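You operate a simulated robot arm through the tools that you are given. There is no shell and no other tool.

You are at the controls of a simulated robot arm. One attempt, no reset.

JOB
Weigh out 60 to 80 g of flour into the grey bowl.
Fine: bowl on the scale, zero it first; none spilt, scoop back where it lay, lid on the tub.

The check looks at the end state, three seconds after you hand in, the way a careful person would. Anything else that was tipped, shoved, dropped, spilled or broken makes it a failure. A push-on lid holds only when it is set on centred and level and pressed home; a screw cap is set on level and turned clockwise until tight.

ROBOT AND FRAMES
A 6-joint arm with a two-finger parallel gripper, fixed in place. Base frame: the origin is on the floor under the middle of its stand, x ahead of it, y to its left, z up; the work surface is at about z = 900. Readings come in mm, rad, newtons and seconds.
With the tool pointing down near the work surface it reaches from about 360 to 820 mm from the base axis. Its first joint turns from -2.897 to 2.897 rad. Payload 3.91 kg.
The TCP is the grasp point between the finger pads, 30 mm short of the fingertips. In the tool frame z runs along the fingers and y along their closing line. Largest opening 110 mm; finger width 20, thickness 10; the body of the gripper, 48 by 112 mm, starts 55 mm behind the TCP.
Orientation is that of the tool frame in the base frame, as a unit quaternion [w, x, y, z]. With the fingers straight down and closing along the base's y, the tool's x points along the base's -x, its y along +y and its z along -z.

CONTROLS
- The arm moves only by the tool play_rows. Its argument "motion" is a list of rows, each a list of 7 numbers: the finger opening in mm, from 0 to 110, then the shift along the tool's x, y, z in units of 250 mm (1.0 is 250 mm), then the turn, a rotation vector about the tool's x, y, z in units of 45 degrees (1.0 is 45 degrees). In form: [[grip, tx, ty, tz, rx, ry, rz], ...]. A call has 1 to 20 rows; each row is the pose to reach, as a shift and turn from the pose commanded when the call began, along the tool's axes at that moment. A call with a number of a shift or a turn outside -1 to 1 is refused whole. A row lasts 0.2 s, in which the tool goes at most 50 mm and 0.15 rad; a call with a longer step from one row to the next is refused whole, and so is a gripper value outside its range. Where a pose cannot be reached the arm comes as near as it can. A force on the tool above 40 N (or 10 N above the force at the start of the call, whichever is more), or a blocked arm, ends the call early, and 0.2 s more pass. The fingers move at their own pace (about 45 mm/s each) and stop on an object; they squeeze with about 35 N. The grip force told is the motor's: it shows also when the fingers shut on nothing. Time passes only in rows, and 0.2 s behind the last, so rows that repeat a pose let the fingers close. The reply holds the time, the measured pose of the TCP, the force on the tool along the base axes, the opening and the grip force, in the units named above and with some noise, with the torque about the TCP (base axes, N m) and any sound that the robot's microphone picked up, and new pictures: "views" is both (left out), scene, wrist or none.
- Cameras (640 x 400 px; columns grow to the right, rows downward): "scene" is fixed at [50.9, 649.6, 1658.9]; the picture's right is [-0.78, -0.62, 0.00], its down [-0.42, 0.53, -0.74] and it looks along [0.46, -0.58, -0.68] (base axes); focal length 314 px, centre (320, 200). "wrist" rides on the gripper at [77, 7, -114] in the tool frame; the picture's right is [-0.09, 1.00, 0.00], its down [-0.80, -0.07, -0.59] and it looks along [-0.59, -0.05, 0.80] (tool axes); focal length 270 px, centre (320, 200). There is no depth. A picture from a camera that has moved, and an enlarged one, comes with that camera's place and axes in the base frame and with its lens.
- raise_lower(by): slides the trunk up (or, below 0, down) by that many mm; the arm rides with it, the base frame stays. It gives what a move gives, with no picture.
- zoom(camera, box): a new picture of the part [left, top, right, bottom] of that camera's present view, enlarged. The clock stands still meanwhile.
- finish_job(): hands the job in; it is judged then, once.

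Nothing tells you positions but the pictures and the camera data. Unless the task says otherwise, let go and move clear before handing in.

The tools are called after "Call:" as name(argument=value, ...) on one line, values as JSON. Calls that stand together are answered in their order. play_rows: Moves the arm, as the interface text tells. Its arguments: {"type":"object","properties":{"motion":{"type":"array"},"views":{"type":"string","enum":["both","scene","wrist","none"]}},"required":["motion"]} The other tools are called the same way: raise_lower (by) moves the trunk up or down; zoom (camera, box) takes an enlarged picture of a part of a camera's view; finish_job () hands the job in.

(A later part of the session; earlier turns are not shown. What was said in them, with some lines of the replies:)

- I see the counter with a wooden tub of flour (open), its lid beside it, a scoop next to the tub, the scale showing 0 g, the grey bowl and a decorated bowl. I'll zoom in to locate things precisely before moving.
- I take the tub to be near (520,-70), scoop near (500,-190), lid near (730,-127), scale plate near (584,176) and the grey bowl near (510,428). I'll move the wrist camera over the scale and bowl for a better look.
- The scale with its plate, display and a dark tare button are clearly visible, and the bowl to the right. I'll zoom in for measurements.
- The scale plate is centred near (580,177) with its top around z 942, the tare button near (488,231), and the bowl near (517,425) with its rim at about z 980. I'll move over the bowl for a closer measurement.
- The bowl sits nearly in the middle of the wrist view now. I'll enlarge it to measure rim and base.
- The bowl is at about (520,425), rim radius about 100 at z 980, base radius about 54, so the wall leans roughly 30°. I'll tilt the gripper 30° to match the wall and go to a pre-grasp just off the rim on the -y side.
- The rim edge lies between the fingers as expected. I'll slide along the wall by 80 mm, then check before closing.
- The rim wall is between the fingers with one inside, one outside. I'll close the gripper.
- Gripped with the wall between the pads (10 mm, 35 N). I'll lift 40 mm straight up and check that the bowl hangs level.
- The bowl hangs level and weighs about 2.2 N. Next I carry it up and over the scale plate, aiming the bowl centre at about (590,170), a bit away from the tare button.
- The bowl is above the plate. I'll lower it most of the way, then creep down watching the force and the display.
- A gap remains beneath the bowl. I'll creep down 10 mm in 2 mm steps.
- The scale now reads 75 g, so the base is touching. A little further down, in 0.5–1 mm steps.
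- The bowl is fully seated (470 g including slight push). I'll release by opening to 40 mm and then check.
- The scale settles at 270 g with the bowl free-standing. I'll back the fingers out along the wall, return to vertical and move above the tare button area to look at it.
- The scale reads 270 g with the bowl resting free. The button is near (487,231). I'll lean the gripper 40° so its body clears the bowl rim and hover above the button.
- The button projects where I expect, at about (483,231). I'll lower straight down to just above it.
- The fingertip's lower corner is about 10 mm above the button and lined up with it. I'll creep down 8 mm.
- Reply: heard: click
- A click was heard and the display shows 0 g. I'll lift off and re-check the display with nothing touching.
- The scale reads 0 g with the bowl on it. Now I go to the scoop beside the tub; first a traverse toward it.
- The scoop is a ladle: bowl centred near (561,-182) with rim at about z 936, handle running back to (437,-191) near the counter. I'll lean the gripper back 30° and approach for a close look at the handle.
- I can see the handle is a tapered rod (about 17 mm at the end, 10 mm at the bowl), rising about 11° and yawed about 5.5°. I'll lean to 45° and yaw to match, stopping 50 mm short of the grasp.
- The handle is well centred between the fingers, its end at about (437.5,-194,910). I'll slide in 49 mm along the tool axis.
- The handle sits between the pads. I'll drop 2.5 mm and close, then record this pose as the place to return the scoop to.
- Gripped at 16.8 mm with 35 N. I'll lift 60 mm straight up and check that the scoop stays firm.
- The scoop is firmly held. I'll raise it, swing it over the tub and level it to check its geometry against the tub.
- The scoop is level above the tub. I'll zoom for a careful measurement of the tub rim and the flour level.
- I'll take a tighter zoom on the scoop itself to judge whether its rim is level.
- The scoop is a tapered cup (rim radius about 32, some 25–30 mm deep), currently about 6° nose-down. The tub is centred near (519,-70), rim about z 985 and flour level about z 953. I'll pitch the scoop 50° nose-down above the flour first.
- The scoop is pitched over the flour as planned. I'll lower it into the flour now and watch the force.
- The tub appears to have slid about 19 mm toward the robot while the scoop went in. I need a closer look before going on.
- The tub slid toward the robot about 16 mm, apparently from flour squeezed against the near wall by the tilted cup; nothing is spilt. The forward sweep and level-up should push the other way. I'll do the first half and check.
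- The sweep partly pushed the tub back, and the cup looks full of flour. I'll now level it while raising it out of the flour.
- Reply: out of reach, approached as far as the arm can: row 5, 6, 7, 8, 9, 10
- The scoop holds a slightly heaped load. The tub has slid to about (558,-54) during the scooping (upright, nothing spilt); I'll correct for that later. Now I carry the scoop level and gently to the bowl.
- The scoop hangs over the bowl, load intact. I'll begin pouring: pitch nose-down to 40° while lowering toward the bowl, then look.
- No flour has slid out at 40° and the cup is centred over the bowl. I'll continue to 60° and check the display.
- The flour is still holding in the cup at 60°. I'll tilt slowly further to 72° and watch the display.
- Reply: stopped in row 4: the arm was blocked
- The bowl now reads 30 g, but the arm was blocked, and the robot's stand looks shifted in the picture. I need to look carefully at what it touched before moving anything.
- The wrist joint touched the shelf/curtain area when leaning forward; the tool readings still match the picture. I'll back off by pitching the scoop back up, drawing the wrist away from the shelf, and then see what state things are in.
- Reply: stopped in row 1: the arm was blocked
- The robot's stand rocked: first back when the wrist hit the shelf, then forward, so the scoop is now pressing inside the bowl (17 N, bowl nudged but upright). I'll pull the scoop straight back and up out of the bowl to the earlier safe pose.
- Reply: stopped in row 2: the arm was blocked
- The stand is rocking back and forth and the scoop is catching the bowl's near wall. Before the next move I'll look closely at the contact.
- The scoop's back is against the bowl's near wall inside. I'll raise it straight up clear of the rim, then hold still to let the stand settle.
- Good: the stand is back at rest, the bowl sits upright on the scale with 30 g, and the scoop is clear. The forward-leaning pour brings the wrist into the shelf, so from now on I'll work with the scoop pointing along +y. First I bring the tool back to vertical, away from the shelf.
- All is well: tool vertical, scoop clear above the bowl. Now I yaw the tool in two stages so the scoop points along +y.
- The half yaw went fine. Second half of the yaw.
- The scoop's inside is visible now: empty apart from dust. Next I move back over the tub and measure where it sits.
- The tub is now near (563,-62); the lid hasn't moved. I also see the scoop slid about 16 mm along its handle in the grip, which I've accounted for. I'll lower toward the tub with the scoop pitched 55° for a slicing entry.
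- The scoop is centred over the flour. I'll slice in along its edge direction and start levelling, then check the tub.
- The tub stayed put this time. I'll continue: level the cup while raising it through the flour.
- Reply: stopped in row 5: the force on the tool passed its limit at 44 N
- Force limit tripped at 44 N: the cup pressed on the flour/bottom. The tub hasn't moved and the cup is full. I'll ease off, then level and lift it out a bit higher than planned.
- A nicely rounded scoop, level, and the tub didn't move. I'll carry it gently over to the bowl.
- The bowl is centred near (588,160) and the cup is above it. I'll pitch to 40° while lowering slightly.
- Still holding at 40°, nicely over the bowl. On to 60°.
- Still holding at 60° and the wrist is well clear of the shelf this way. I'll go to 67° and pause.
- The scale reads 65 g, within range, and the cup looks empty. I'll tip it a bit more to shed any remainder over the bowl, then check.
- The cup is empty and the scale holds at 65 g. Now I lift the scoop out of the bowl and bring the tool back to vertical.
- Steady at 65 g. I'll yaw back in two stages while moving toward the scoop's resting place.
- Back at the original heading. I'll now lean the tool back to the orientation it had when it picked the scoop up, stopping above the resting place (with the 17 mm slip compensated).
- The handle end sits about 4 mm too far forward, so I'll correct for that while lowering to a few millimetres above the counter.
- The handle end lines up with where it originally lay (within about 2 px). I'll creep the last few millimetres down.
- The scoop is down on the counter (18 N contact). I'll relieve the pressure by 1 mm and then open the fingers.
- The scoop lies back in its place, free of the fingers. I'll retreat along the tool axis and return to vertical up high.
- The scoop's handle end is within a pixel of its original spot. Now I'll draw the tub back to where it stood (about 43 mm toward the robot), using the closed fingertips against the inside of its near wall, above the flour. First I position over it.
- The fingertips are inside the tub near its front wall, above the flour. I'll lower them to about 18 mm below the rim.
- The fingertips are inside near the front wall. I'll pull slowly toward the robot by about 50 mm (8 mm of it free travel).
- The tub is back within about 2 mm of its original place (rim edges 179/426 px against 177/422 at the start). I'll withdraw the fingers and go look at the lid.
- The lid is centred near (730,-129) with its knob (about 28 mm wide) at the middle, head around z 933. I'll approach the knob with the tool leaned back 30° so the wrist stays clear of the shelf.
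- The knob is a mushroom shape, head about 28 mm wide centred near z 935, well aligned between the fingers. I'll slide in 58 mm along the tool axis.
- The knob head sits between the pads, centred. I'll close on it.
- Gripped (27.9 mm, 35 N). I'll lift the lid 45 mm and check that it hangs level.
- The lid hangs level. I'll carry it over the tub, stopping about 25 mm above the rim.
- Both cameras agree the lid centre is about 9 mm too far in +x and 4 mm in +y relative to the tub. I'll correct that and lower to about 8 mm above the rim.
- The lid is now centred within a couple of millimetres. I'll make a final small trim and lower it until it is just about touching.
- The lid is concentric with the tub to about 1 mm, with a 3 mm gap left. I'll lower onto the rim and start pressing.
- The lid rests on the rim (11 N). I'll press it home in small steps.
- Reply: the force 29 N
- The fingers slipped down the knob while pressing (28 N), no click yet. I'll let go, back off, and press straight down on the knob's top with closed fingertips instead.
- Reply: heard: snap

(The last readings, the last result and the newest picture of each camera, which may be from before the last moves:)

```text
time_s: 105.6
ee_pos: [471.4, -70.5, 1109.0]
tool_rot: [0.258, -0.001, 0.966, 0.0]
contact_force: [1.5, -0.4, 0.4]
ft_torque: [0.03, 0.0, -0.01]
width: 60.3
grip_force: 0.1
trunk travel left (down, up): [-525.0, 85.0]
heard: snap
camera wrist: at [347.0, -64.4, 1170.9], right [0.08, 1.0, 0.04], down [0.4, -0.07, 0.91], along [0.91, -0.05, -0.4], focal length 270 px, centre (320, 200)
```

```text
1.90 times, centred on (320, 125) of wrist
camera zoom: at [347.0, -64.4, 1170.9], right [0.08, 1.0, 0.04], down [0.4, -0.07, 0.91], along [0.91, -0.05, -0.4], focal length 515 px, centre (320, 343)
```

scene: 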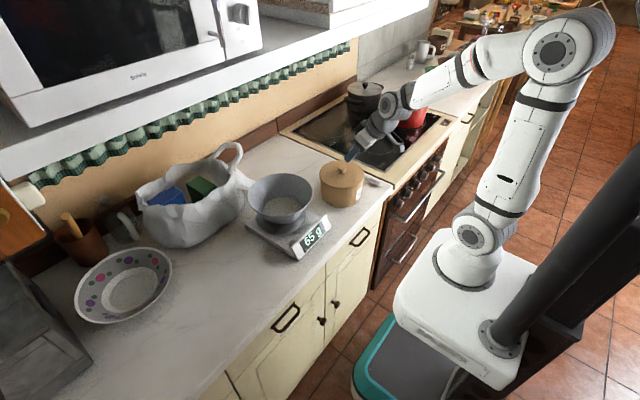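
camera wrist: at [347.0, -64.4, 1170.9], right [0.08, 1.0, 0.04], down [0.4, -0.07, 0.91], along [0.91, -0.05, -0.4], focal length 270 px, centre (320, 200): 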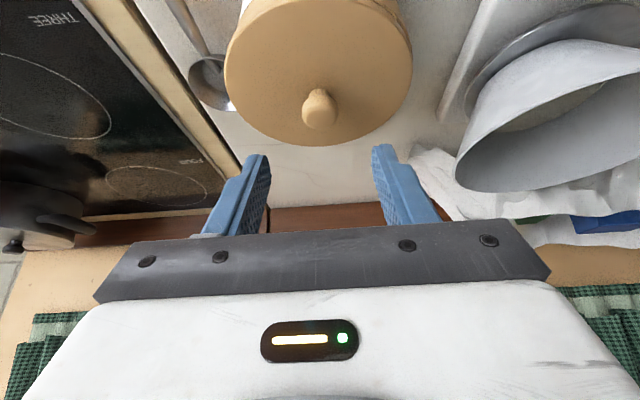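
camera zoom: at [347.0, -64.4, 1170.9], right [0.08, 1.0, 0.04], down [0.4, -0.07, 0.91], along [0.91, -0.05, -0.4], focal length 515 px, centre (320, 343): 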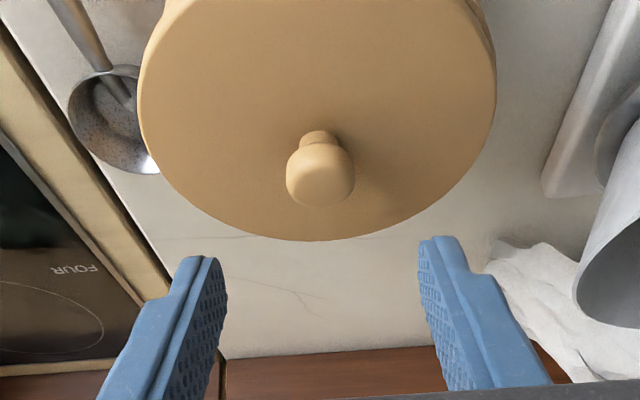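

I heard a snap. I need to know whether the lid is home or popped loose, so I'll compare close-ups with the earlier ones.

Call:
zoom(camera="scene", box=[320, 150, 370, 205])

Call:
zoom(camera="scene", box=[325, 170, 370, 200])

Call:
zoom(camera="wrist", box=[220, 0, 420, 120])

```text
7.27 times, centred on (345, 178) of scene
camera zoom: at [50.9, 649.6, 1658.9], right [-0.78, -0.62, 0.0], down [-0.42, 0.53, -0.74], along [0.46, -0.58, -0.68], focal length 2284 px, centre (138, 364)
```

zoom: 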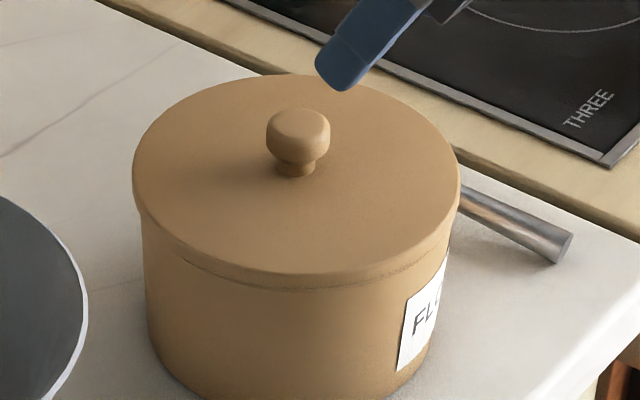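

```text
13.33 times, centred on (348, 185) of scene
camera zoom: at [50.9, 649.6, 1658.9], right [-0.78, -0.62, 0.0], down [-0.42, 0.53, -0.74], along [0.46, -0.58, -0.68], focal length 4186 px, centre (-47, 400)
```

zoom: 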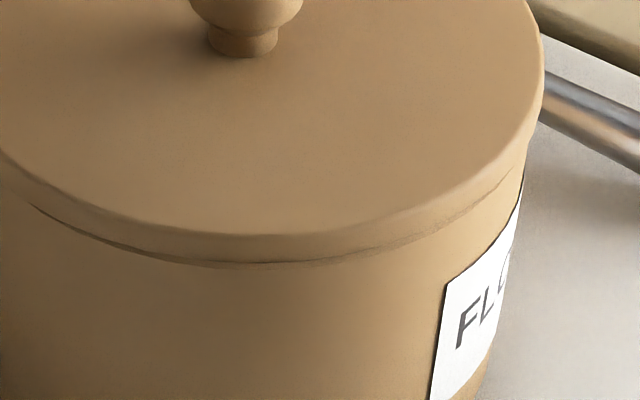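

```text
3.20 times, centred on (320, 60) of wrist
camera zoom: at [347.0, -64.4, 1170.9], right [0.08, 1.0, 0.04], down [0.4, -0.07, 0.91], along [0.91, -0.05, -0.4], focal length 865 px, centre (320, 648)
```

zoom: 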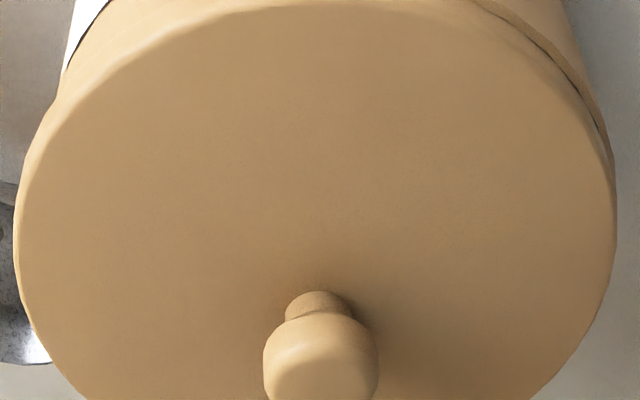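

The lid looks flush and unchanged in position. To be sure it is home, I'll press straight down on the knob's top with closed fingertips; first I position above it.

Call:
play_rows(motion=[[40, -0.02, 0, -0.01, 0, 0.16, 0], [20, -0.05, 0, 0.02, 0, 0.33, 0], [0, -0.1, 0.001, 0.07, 0, 0.5, 0], [0, -0.155, 0.002, 0.12, 0, 0.667, 0], [0, -0.155, 0.002, 0.131, 0, 0.667, 0]])

Call:
zoom(camera="wrist", box=[200, 60, 440, 230])

Call:
zoom(camera="scene", box=[310, 135, 380, 205])

```text
time_s: 106.8
ee_pos: [519.3, -70.8, 1100.8]
tool_rot: [-0.003, 0.0, 1.0, -0.001]
contact_force: [-0.1, -0.7, 0.4]
ft_torque: [0.01, -0.02, -0.01]
width: 0.0
grip_force: 35.1
trunk travel left (down, up): [-525.0, 85.0]
camera wrist: at [443.6, -64.0, 1215.0], right [0.09, 1.0, 0.0], down [0.8, -0.07, 0.59], along [0.59, -0.05, -0.81], focal length 270 px, centre (320, 200)
```

scene: 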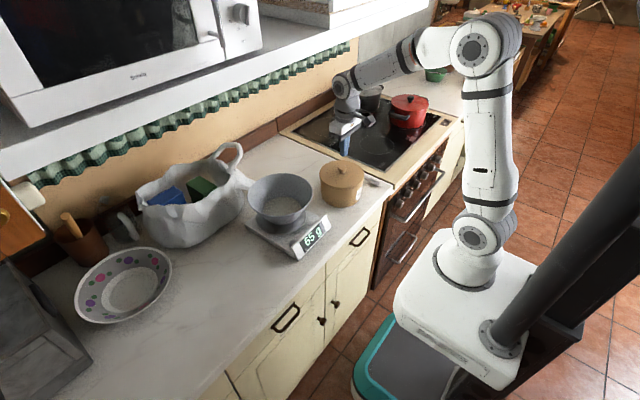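
wrist: 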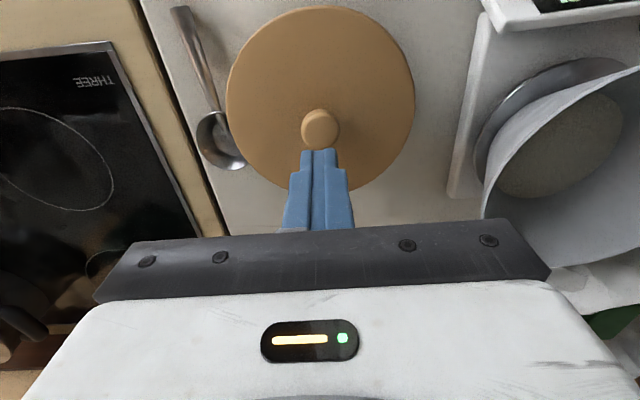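

```text
2.35 times, centred on (320, 145) of wrist
camera zoom: at [443.6, -64.0, 1215.0], right [0.09, 1.0, 0.0], down [0.8, -0.07, 0.59], along [0.59, -0.05, -0.81], focal length 636 px, centre (320, 329)
```

zoom: 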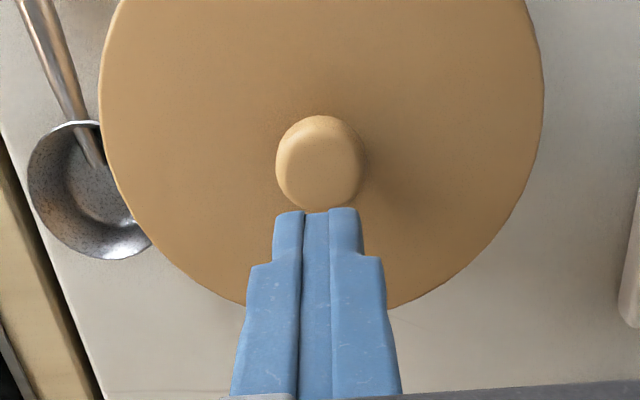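

```text
5.71 times, centred on (345, 170) of scene
camera zoom: at [50.9, 649.6, 1658.9], right [-0.78, -0.62, 0.0], down [-0.42, 0.53, -0.74], along [0.46, -0.58, -0.68], focal length 1794 px, centre (177, 371)
```

zoom: 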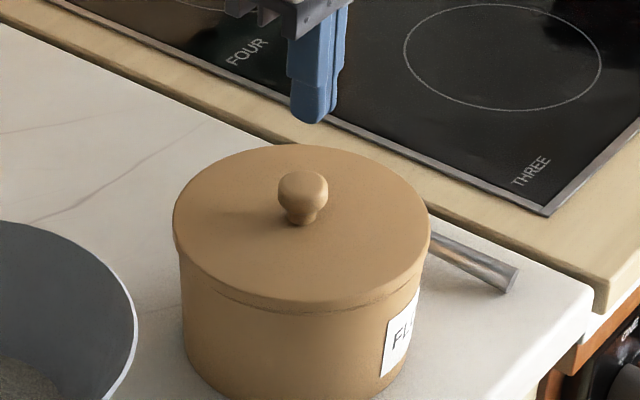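

The fingertips are right above the knob. I'll lower to just above it and then press down in small steps.

Call:
play_rows(motion=[[0, 0.006, 0.002, 0.06, 0, 0, 0], [0, 0.006, 0.002, 0.11, 0, 0, 0], [0, 0.006, 0.002, 0.136, 0, 0, 0], [0, 0.006, 0.002, 0.144, 0, 0, 0], [0, 0.006, 0.002, 0.152, 0, 0, 0]], views="none")

Call:
zoom(camera="scene", box=[310, 135, 380, 205])

```text
time_s: 108.0
ee_pos: [518.8, -70.7, 1061.7]
tool_rot: [-0.001, -0.001, 1.0, 0.0]
contact_force: [-0.4, 0.0, 0.1]
ft_torque: [-0.03, -0.01, 0.02]
width: 0.0
grip_force: 34.7
trunk travel left (down, up): [-525.0, 85.0]
```

```text
5.71 times, centred on (345, 170) of scene
camera zoom: at [50.9, 649.6, 1658.9], right [-0.78, -0.62, 0.0], down [-0.42, 0.53, -0.74], along [0.46, -0.58, -0.68], focal length 1794 px, centre (177, 371)
```

zoom: 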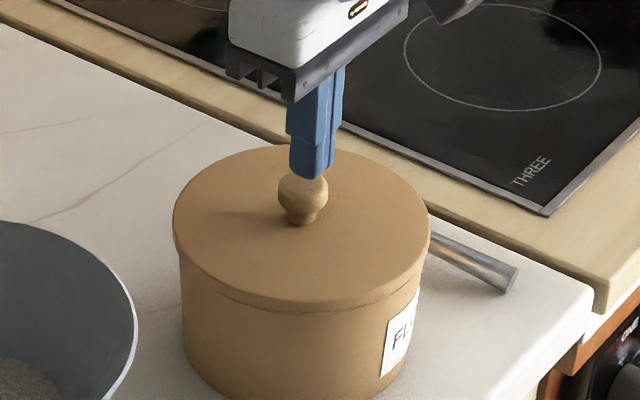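

Call:
play_rows(motion=[[0, 0, 0, 0.004, 0, 0, 0], [0, 0, 0, 0.008, 0, 0, 0], [0, 0, 0, 0.012, 0, 0, 0], [0, 0, 0, 0.016, 0, 0, 0], [0, 0, 0, 0.02, 0, 0, 0], [0, 0, 0, 0.02, 0, 0, 0]], views="none")

Call:
zoom(camera="scene", box=[310, 135, 380, 205])

```text
time_s: 109.4
ee_pos: [518.9, -71.1, 1057.0]
tool_rot: [-0.001, -0.002, 1.0, 0.0]
contact_force: [-0.3, -0.3, -0.6]
ft_torque: [0.01, 0.05, 0.02]
width: 0.0
grip_force: 35.3
trunk travel left (down, up): [-525.0, 85.0]
```

```text
5.71 times, centred on (345, 170) of scene
camera zoom: at [50.9, 649.6, 1658.9], right [-0.78, -0.62, 0.0], down [-0.42, 0.53, -0.74], along [0.46, -0.58, -0.68], focal length 1794 px, centre (177, 371)
```

zoom: 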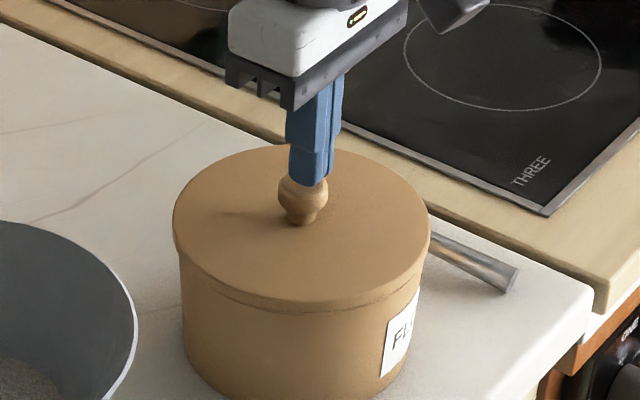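

Not in contact yet. Continue down in 1 mm steps.

Call:
play_rows(motion=[[0, 0, 0, 0.004, 0, 0, 0], [0, 0, 0, 0.008, 0, 0, 0], [0, 0, 0, 0.012, 0, 0, 0], [0, 0, 0, 0.016, 0, 0, 0], [0, 0, 0, 0.02, 0, 0, 0], [0, 0, 0, 0.02, 0, 0, 0]], views="none")

Call:
zoom(camera="scene", box=[310, 135, 380, 205])

```text
time_s: 110.8
ee_pos: [518.5, -70.4, 1051.3]
tool_rot: [-0.001, -0.001, 1.0, 0.0]
contact_force: [0.6, -0.3, -0.4]
ft_torque: [-0.01, -0.02, 0.02]
width: 0.0
grip_force: 35.0
trunk travel left (down, up): [-525.0, 85.0]
```

```text
5.71 times, centred on (345, 170) of scene
camera zoom: at [50.9, 649.6, 1658.9], right [-0.78, -0.62, 0.0], down [-0.42, 0.53, -0.74], along [0.46, -0.58, -0.68], focal length 1794 px, centre (177, 371)
```

zoom: 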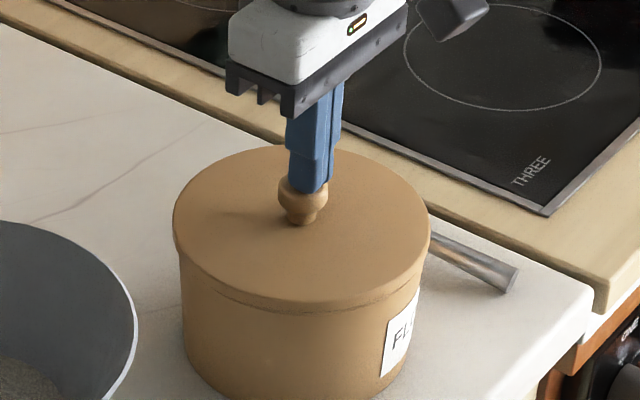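

Still free. I'll continue stepping down; the call stops itself on contact force.

Call:
play_rows(motion=[[0, 0, 0, 0.004, 0, 0, 0], [0, 0, 0, 0.008, 0, 0, 0], [0, 0, 0, 0.012, 0, 0, 0], [0, 0, 0, 0.016, 0, 0, 0], [0, 0, 0, 0.02, 0, 0, 0], [0, 0, 0, 0.02, 0, 0, 0]], views="none")

Call:
zoom(camera="scene", box=[325, 150, 365, 185])

Call:
zoom(camera="wrist", box=[220, 60, 420, 230])

```text
time_s: 112.3
ee_pos: [519.1, -70.7, 1050.9]
tool_rot: [0.003, -0.001, 1.0, -0.001]
contact_force: [-4.9, 1.1, 17.9]
ft_torque: [0.05, 0.21, -0.06]
width: 0.2
grip_force: 35.4
trunk travel left (down, up): [-525.0, 85.0]
stopped in row 6: the force on the tool passed its limit at 41 N (the readings are from after the stop); the commanded pose is now the measured one
```

```text
11.43 times, centred on (345, 168) of scene
camera zoom: at [50.9, 649.6, 1658.9], right [-0.78, -0.62, 0.0], down [-0.42, 0.53, -0.74], along [0.46, -0.58, -0.68], focal length 3588 px, centre (34, 571)
```

zoom: 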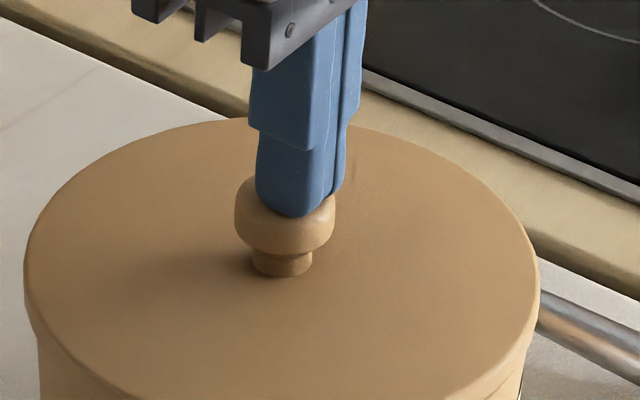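

```text
2.35 times, centred on (320, 145) of wrist
camera zoom: at [441.2, -63.5, 1165.0], right [0.09, 1.0, 0.0], down [0.8, -0.07, 0.6], along [0.6, -0.05, -0.8], focal length 636 px, centre (320, 329)
```

zoom: 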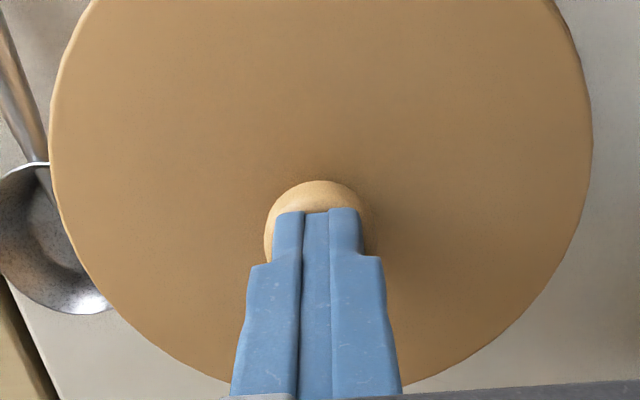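

Pressing the knob top with 41 N produced no further snap, which suggests the lid was already home. I'll hold a firm push for a second to be sure.

Call:
play_rows(motion=[[0, 0, 0, 0.002, 0, 0, 0], [0, 0, 0, 0.004, 0, 0, 0], [0, 0, 0, 0.004, 0, 0, 0], [0, 0, 0, 0.004, 0, 0, 0], [0, 0, 0, 0.004, 0, 0, 0]], views="none")

Call:
zoom(camera="scene", box=[325, 170, 370, 200])

```text
time_s: 113.5
ee_pos: [520.1, -70.3, 1050.6]
tool_rot: [0.004, 0.0, 1.0, -0.001]
contact_force: [-1.7, -1.1, 40.0]
ft_torque: [0.04, 0.17, 0.0]
width: 0.0
grip_force: 34.9
trunk travel left (down, up): [-525.0, 85.0]
```

```text
13.33 times, centred on (348, 185) of scene
camera zoom: at [50.9, 649.6, 1658.9], right [-0.78, -0.62, 0.0], down [-0.42, 0.53, -0.74], along [0.46, -0.58, -0.68], focal length 4186 px, centre (-47, 400)
```

zoom: 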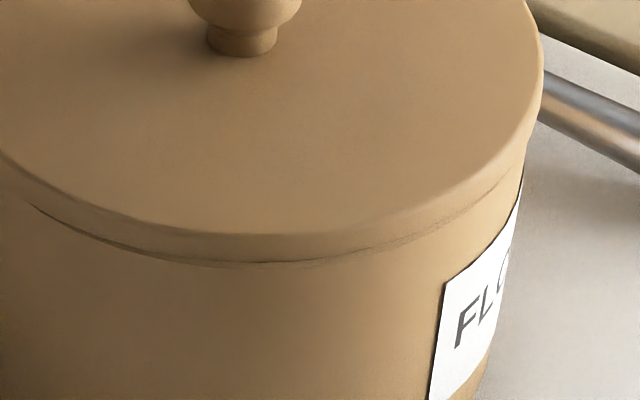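

The lid sits flush under 40 N with no movement, so it's home. I'll retreat upward to a clear pose and do a final check of everything.

Call:
play_rows(motion=[[0, 0, 0, -0.02, 0, 0, 0], [0, 0, 0, -0.12, 0, 0, 0], [0, 0, 0, -0.28, 0, 0, 0], [0, 0, 0, -0.44, 0, 0, 0], [20, 0, 0, -0.6, 0, 0, 0], [40, 0, 0, -0.76, 0, 0, 0], [60, 0.1, 0, -0.85, 0, 0, 0], [60, 0.2, 0, -0.85, 0, 0, 0], [60, 0.2, 0, -0.85, 0, 0, 0]])

Call:
zoom(camera="scene", box=[220, 130, 400, 260])

Call:
zoom(camera="scene", box=[310, 140, 390, 210])

Call:
zoom(camera="wrist", box=[140, 0, 460, 220])

```text
time_s: 115.5
ee_pos: [469.7, -70.8, 1261.6]
tool_rot: [0.002, -0.001, 1.0, -0.001]
contact_force: [0.5, 0.1, 0.7]
ft_torque: [0.01, 0.02, 0.02]
width: 60.1
grip_force: 0.1
trunk travel left (down, up): [-525.0, 85.0]
camera wrist: at [392.3, -63.4, 1375.3], right [0.09, 1.0, 0.0], down [0.8, -0.07, 0.6], along [0.6, -0.05, -0.8], focal length 270 px, centre (320, 200)
```

scene: 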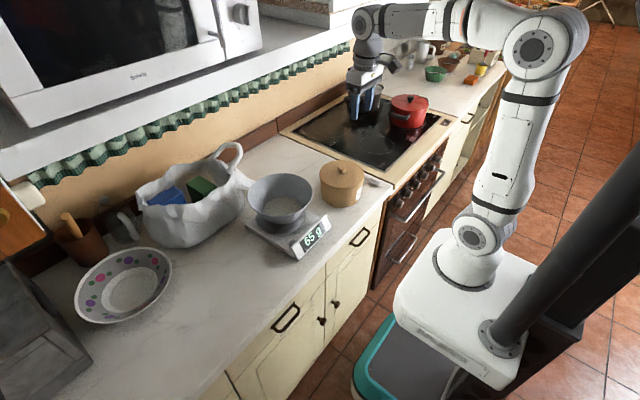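
wrist: 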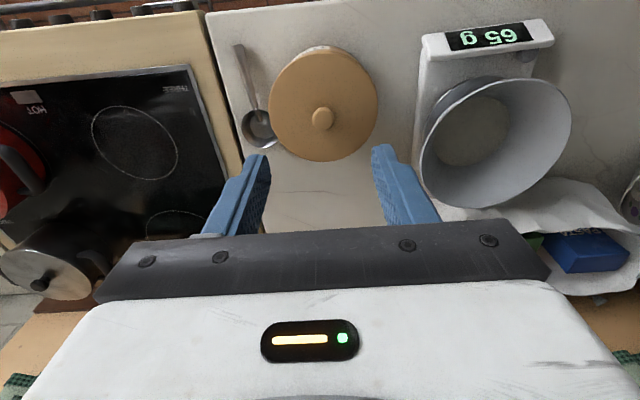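

```text
3.08 times, centred on (310, 195) of scene
camera zoom: at [50.9, 649.6, 1658.9], right [-0.78, -0.62, 0.0], down [-0.42, 0.53, -0.74], along [0.46, -0.58, -0.68], focal length 966 px, centre (351, 215)
```

zoom: 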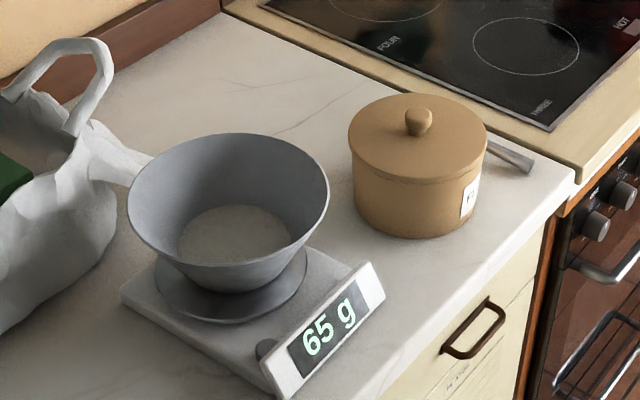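

```text
5.71 times, centred on (350, 175) of scene
camera zoom: at [50.9, 649.6, 1658.9], right [-0.78, -0.62, 0.0], down [-0.42, 0.53, -0.74], along [0.46, -0.58, -0.68], focal length 1794 px, centre (149, 343)
```

zoom: 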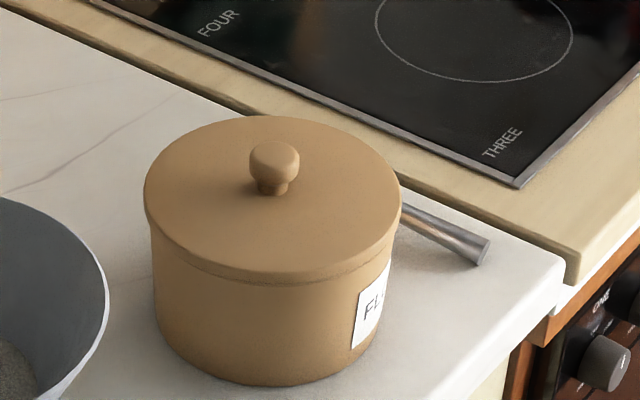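

```text
1.82 times, centred on (300, 110) of wrist
camera zoom: at [392.3, -63.4, 1375.3], right [0.09, 1.0, 0.0], down [0.8, -0.07, 0.6], along [0.6, -0.05, -0.8], focal length 491 px, centre (356, 364)
```

zoom: 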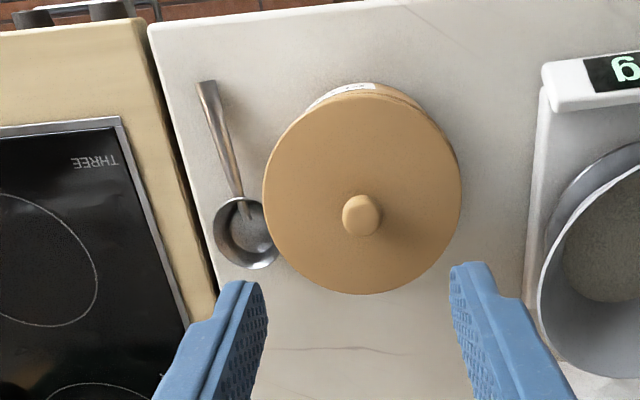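

Everything is in place: 65 g on the scale, scoop back, lid on. I'll do one last inspection for spilt flour and for anything disturbed.

Call:
zoom(camera="scene", box=[240, 165, 340, 265])

Call:
zoom(camera="wrist", box=[220, 20, 440, 240])

Call:
zoom(camera="scene", box=[0, 0, 340, 260])

```text
4.00 times, centred on (290, 215) of scene
camera zoom: at [50.9, 649.6, 1658.9], right [-0.78, -0.62, 0.0], down [-0.42, 0.53, -0.74], along [0.46, -0.58, -0.68], focal length 1256 px, centre (440, 140)
```

zoom: 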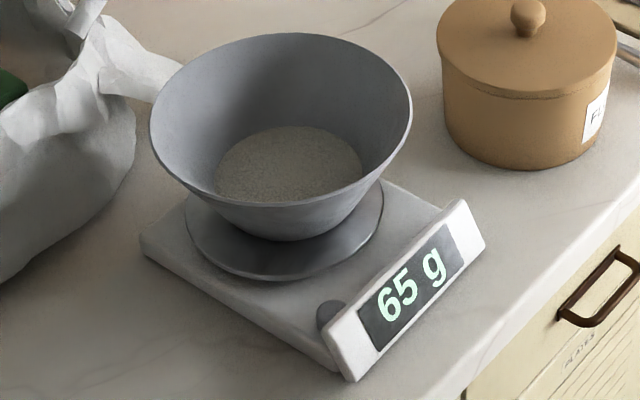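

```text
1.82 times, centred on (330, 130) of wrist
camera zoom: at [392.3, -63.4, 1375.3], right [0.09, 1.0, 0.0], down [0.8, -0.07, 0.6], along [0.6, -0.05, -0.8], focal length 491 px, centre (302, 327)
```

zoom: 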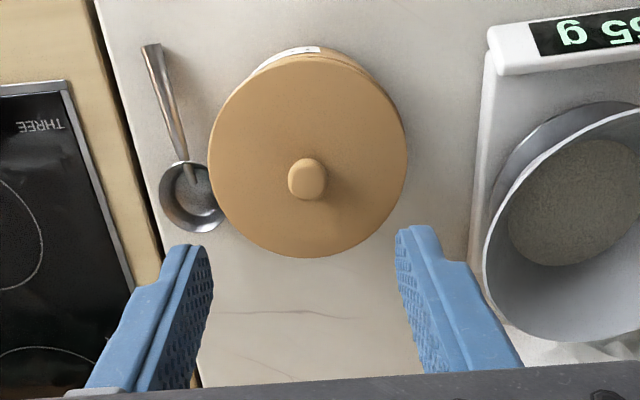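

```text
1.54 times, centred on (170, 130) of scene
camera zoom: at [50.9, 649.6, 1658.9], right [-0.78, -0.62, 0.0], down [-0.42, 0.53, -0.74], along [0.46, -0.58, -0.68], focal length 483 px, centre (551, 308)
```

zoom: 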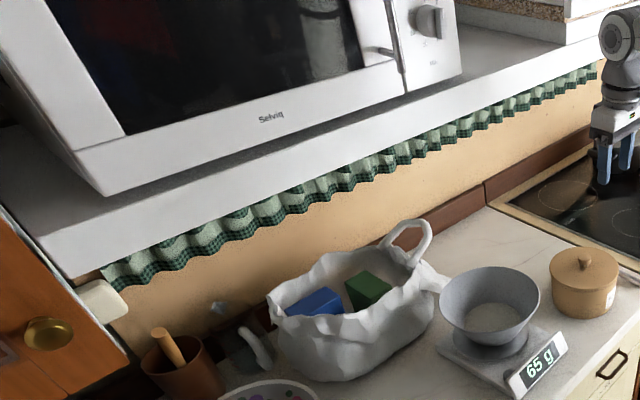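

The counter looks clean in both cameras. The bowl is on the scale at 65 g, the scoop is back in its spot and the lid sits flush on the tub. The arm has let go and is clear, so I'm handing in.

Call:
finish_job()

```text
The job is handed in.
```

I've handed the job in: the scale reads 65 g of flour in the grey bowl, after being zeroed with the empty bowl on it. It seems to read in 5 g steps, so the true weight is probably between 62.5 and 67.5 g.

- **Scoop:** it is back where it lay. In the picture, its handle end is within about a pixel of where it started.
- **Lid:** it is on the tub, centred to about 1 mm and flush with the rim. I heard a snap as I let go of the knob after pressing. To make sure, I held 40 N on the knob for about a second, and nothing moved or snapped again.
- **Spills:** I saw no flour on the counter or the scale in either camera.

**What went wrong along the way:**
- **Shelf and stand:** during the first pour the wrist hit the shelf under the microwave, and the robot's stand rocked back and forth. The scoop pushed inside the bowl with about 17 N and slid about 16 mm in the grip. The bowl stayed upright, and the scale went back to 30 g afterwards. In the last pictures the shelf and microwave look unharmed.
- **Bowl:** it now stands an estimated 2 cm off the middle of the scale plate. Its base is still fully on the plate.
- **Tub:** the first scoop pushed it about 45 mm. I pulled it back to within about 2 mm of where it stood.
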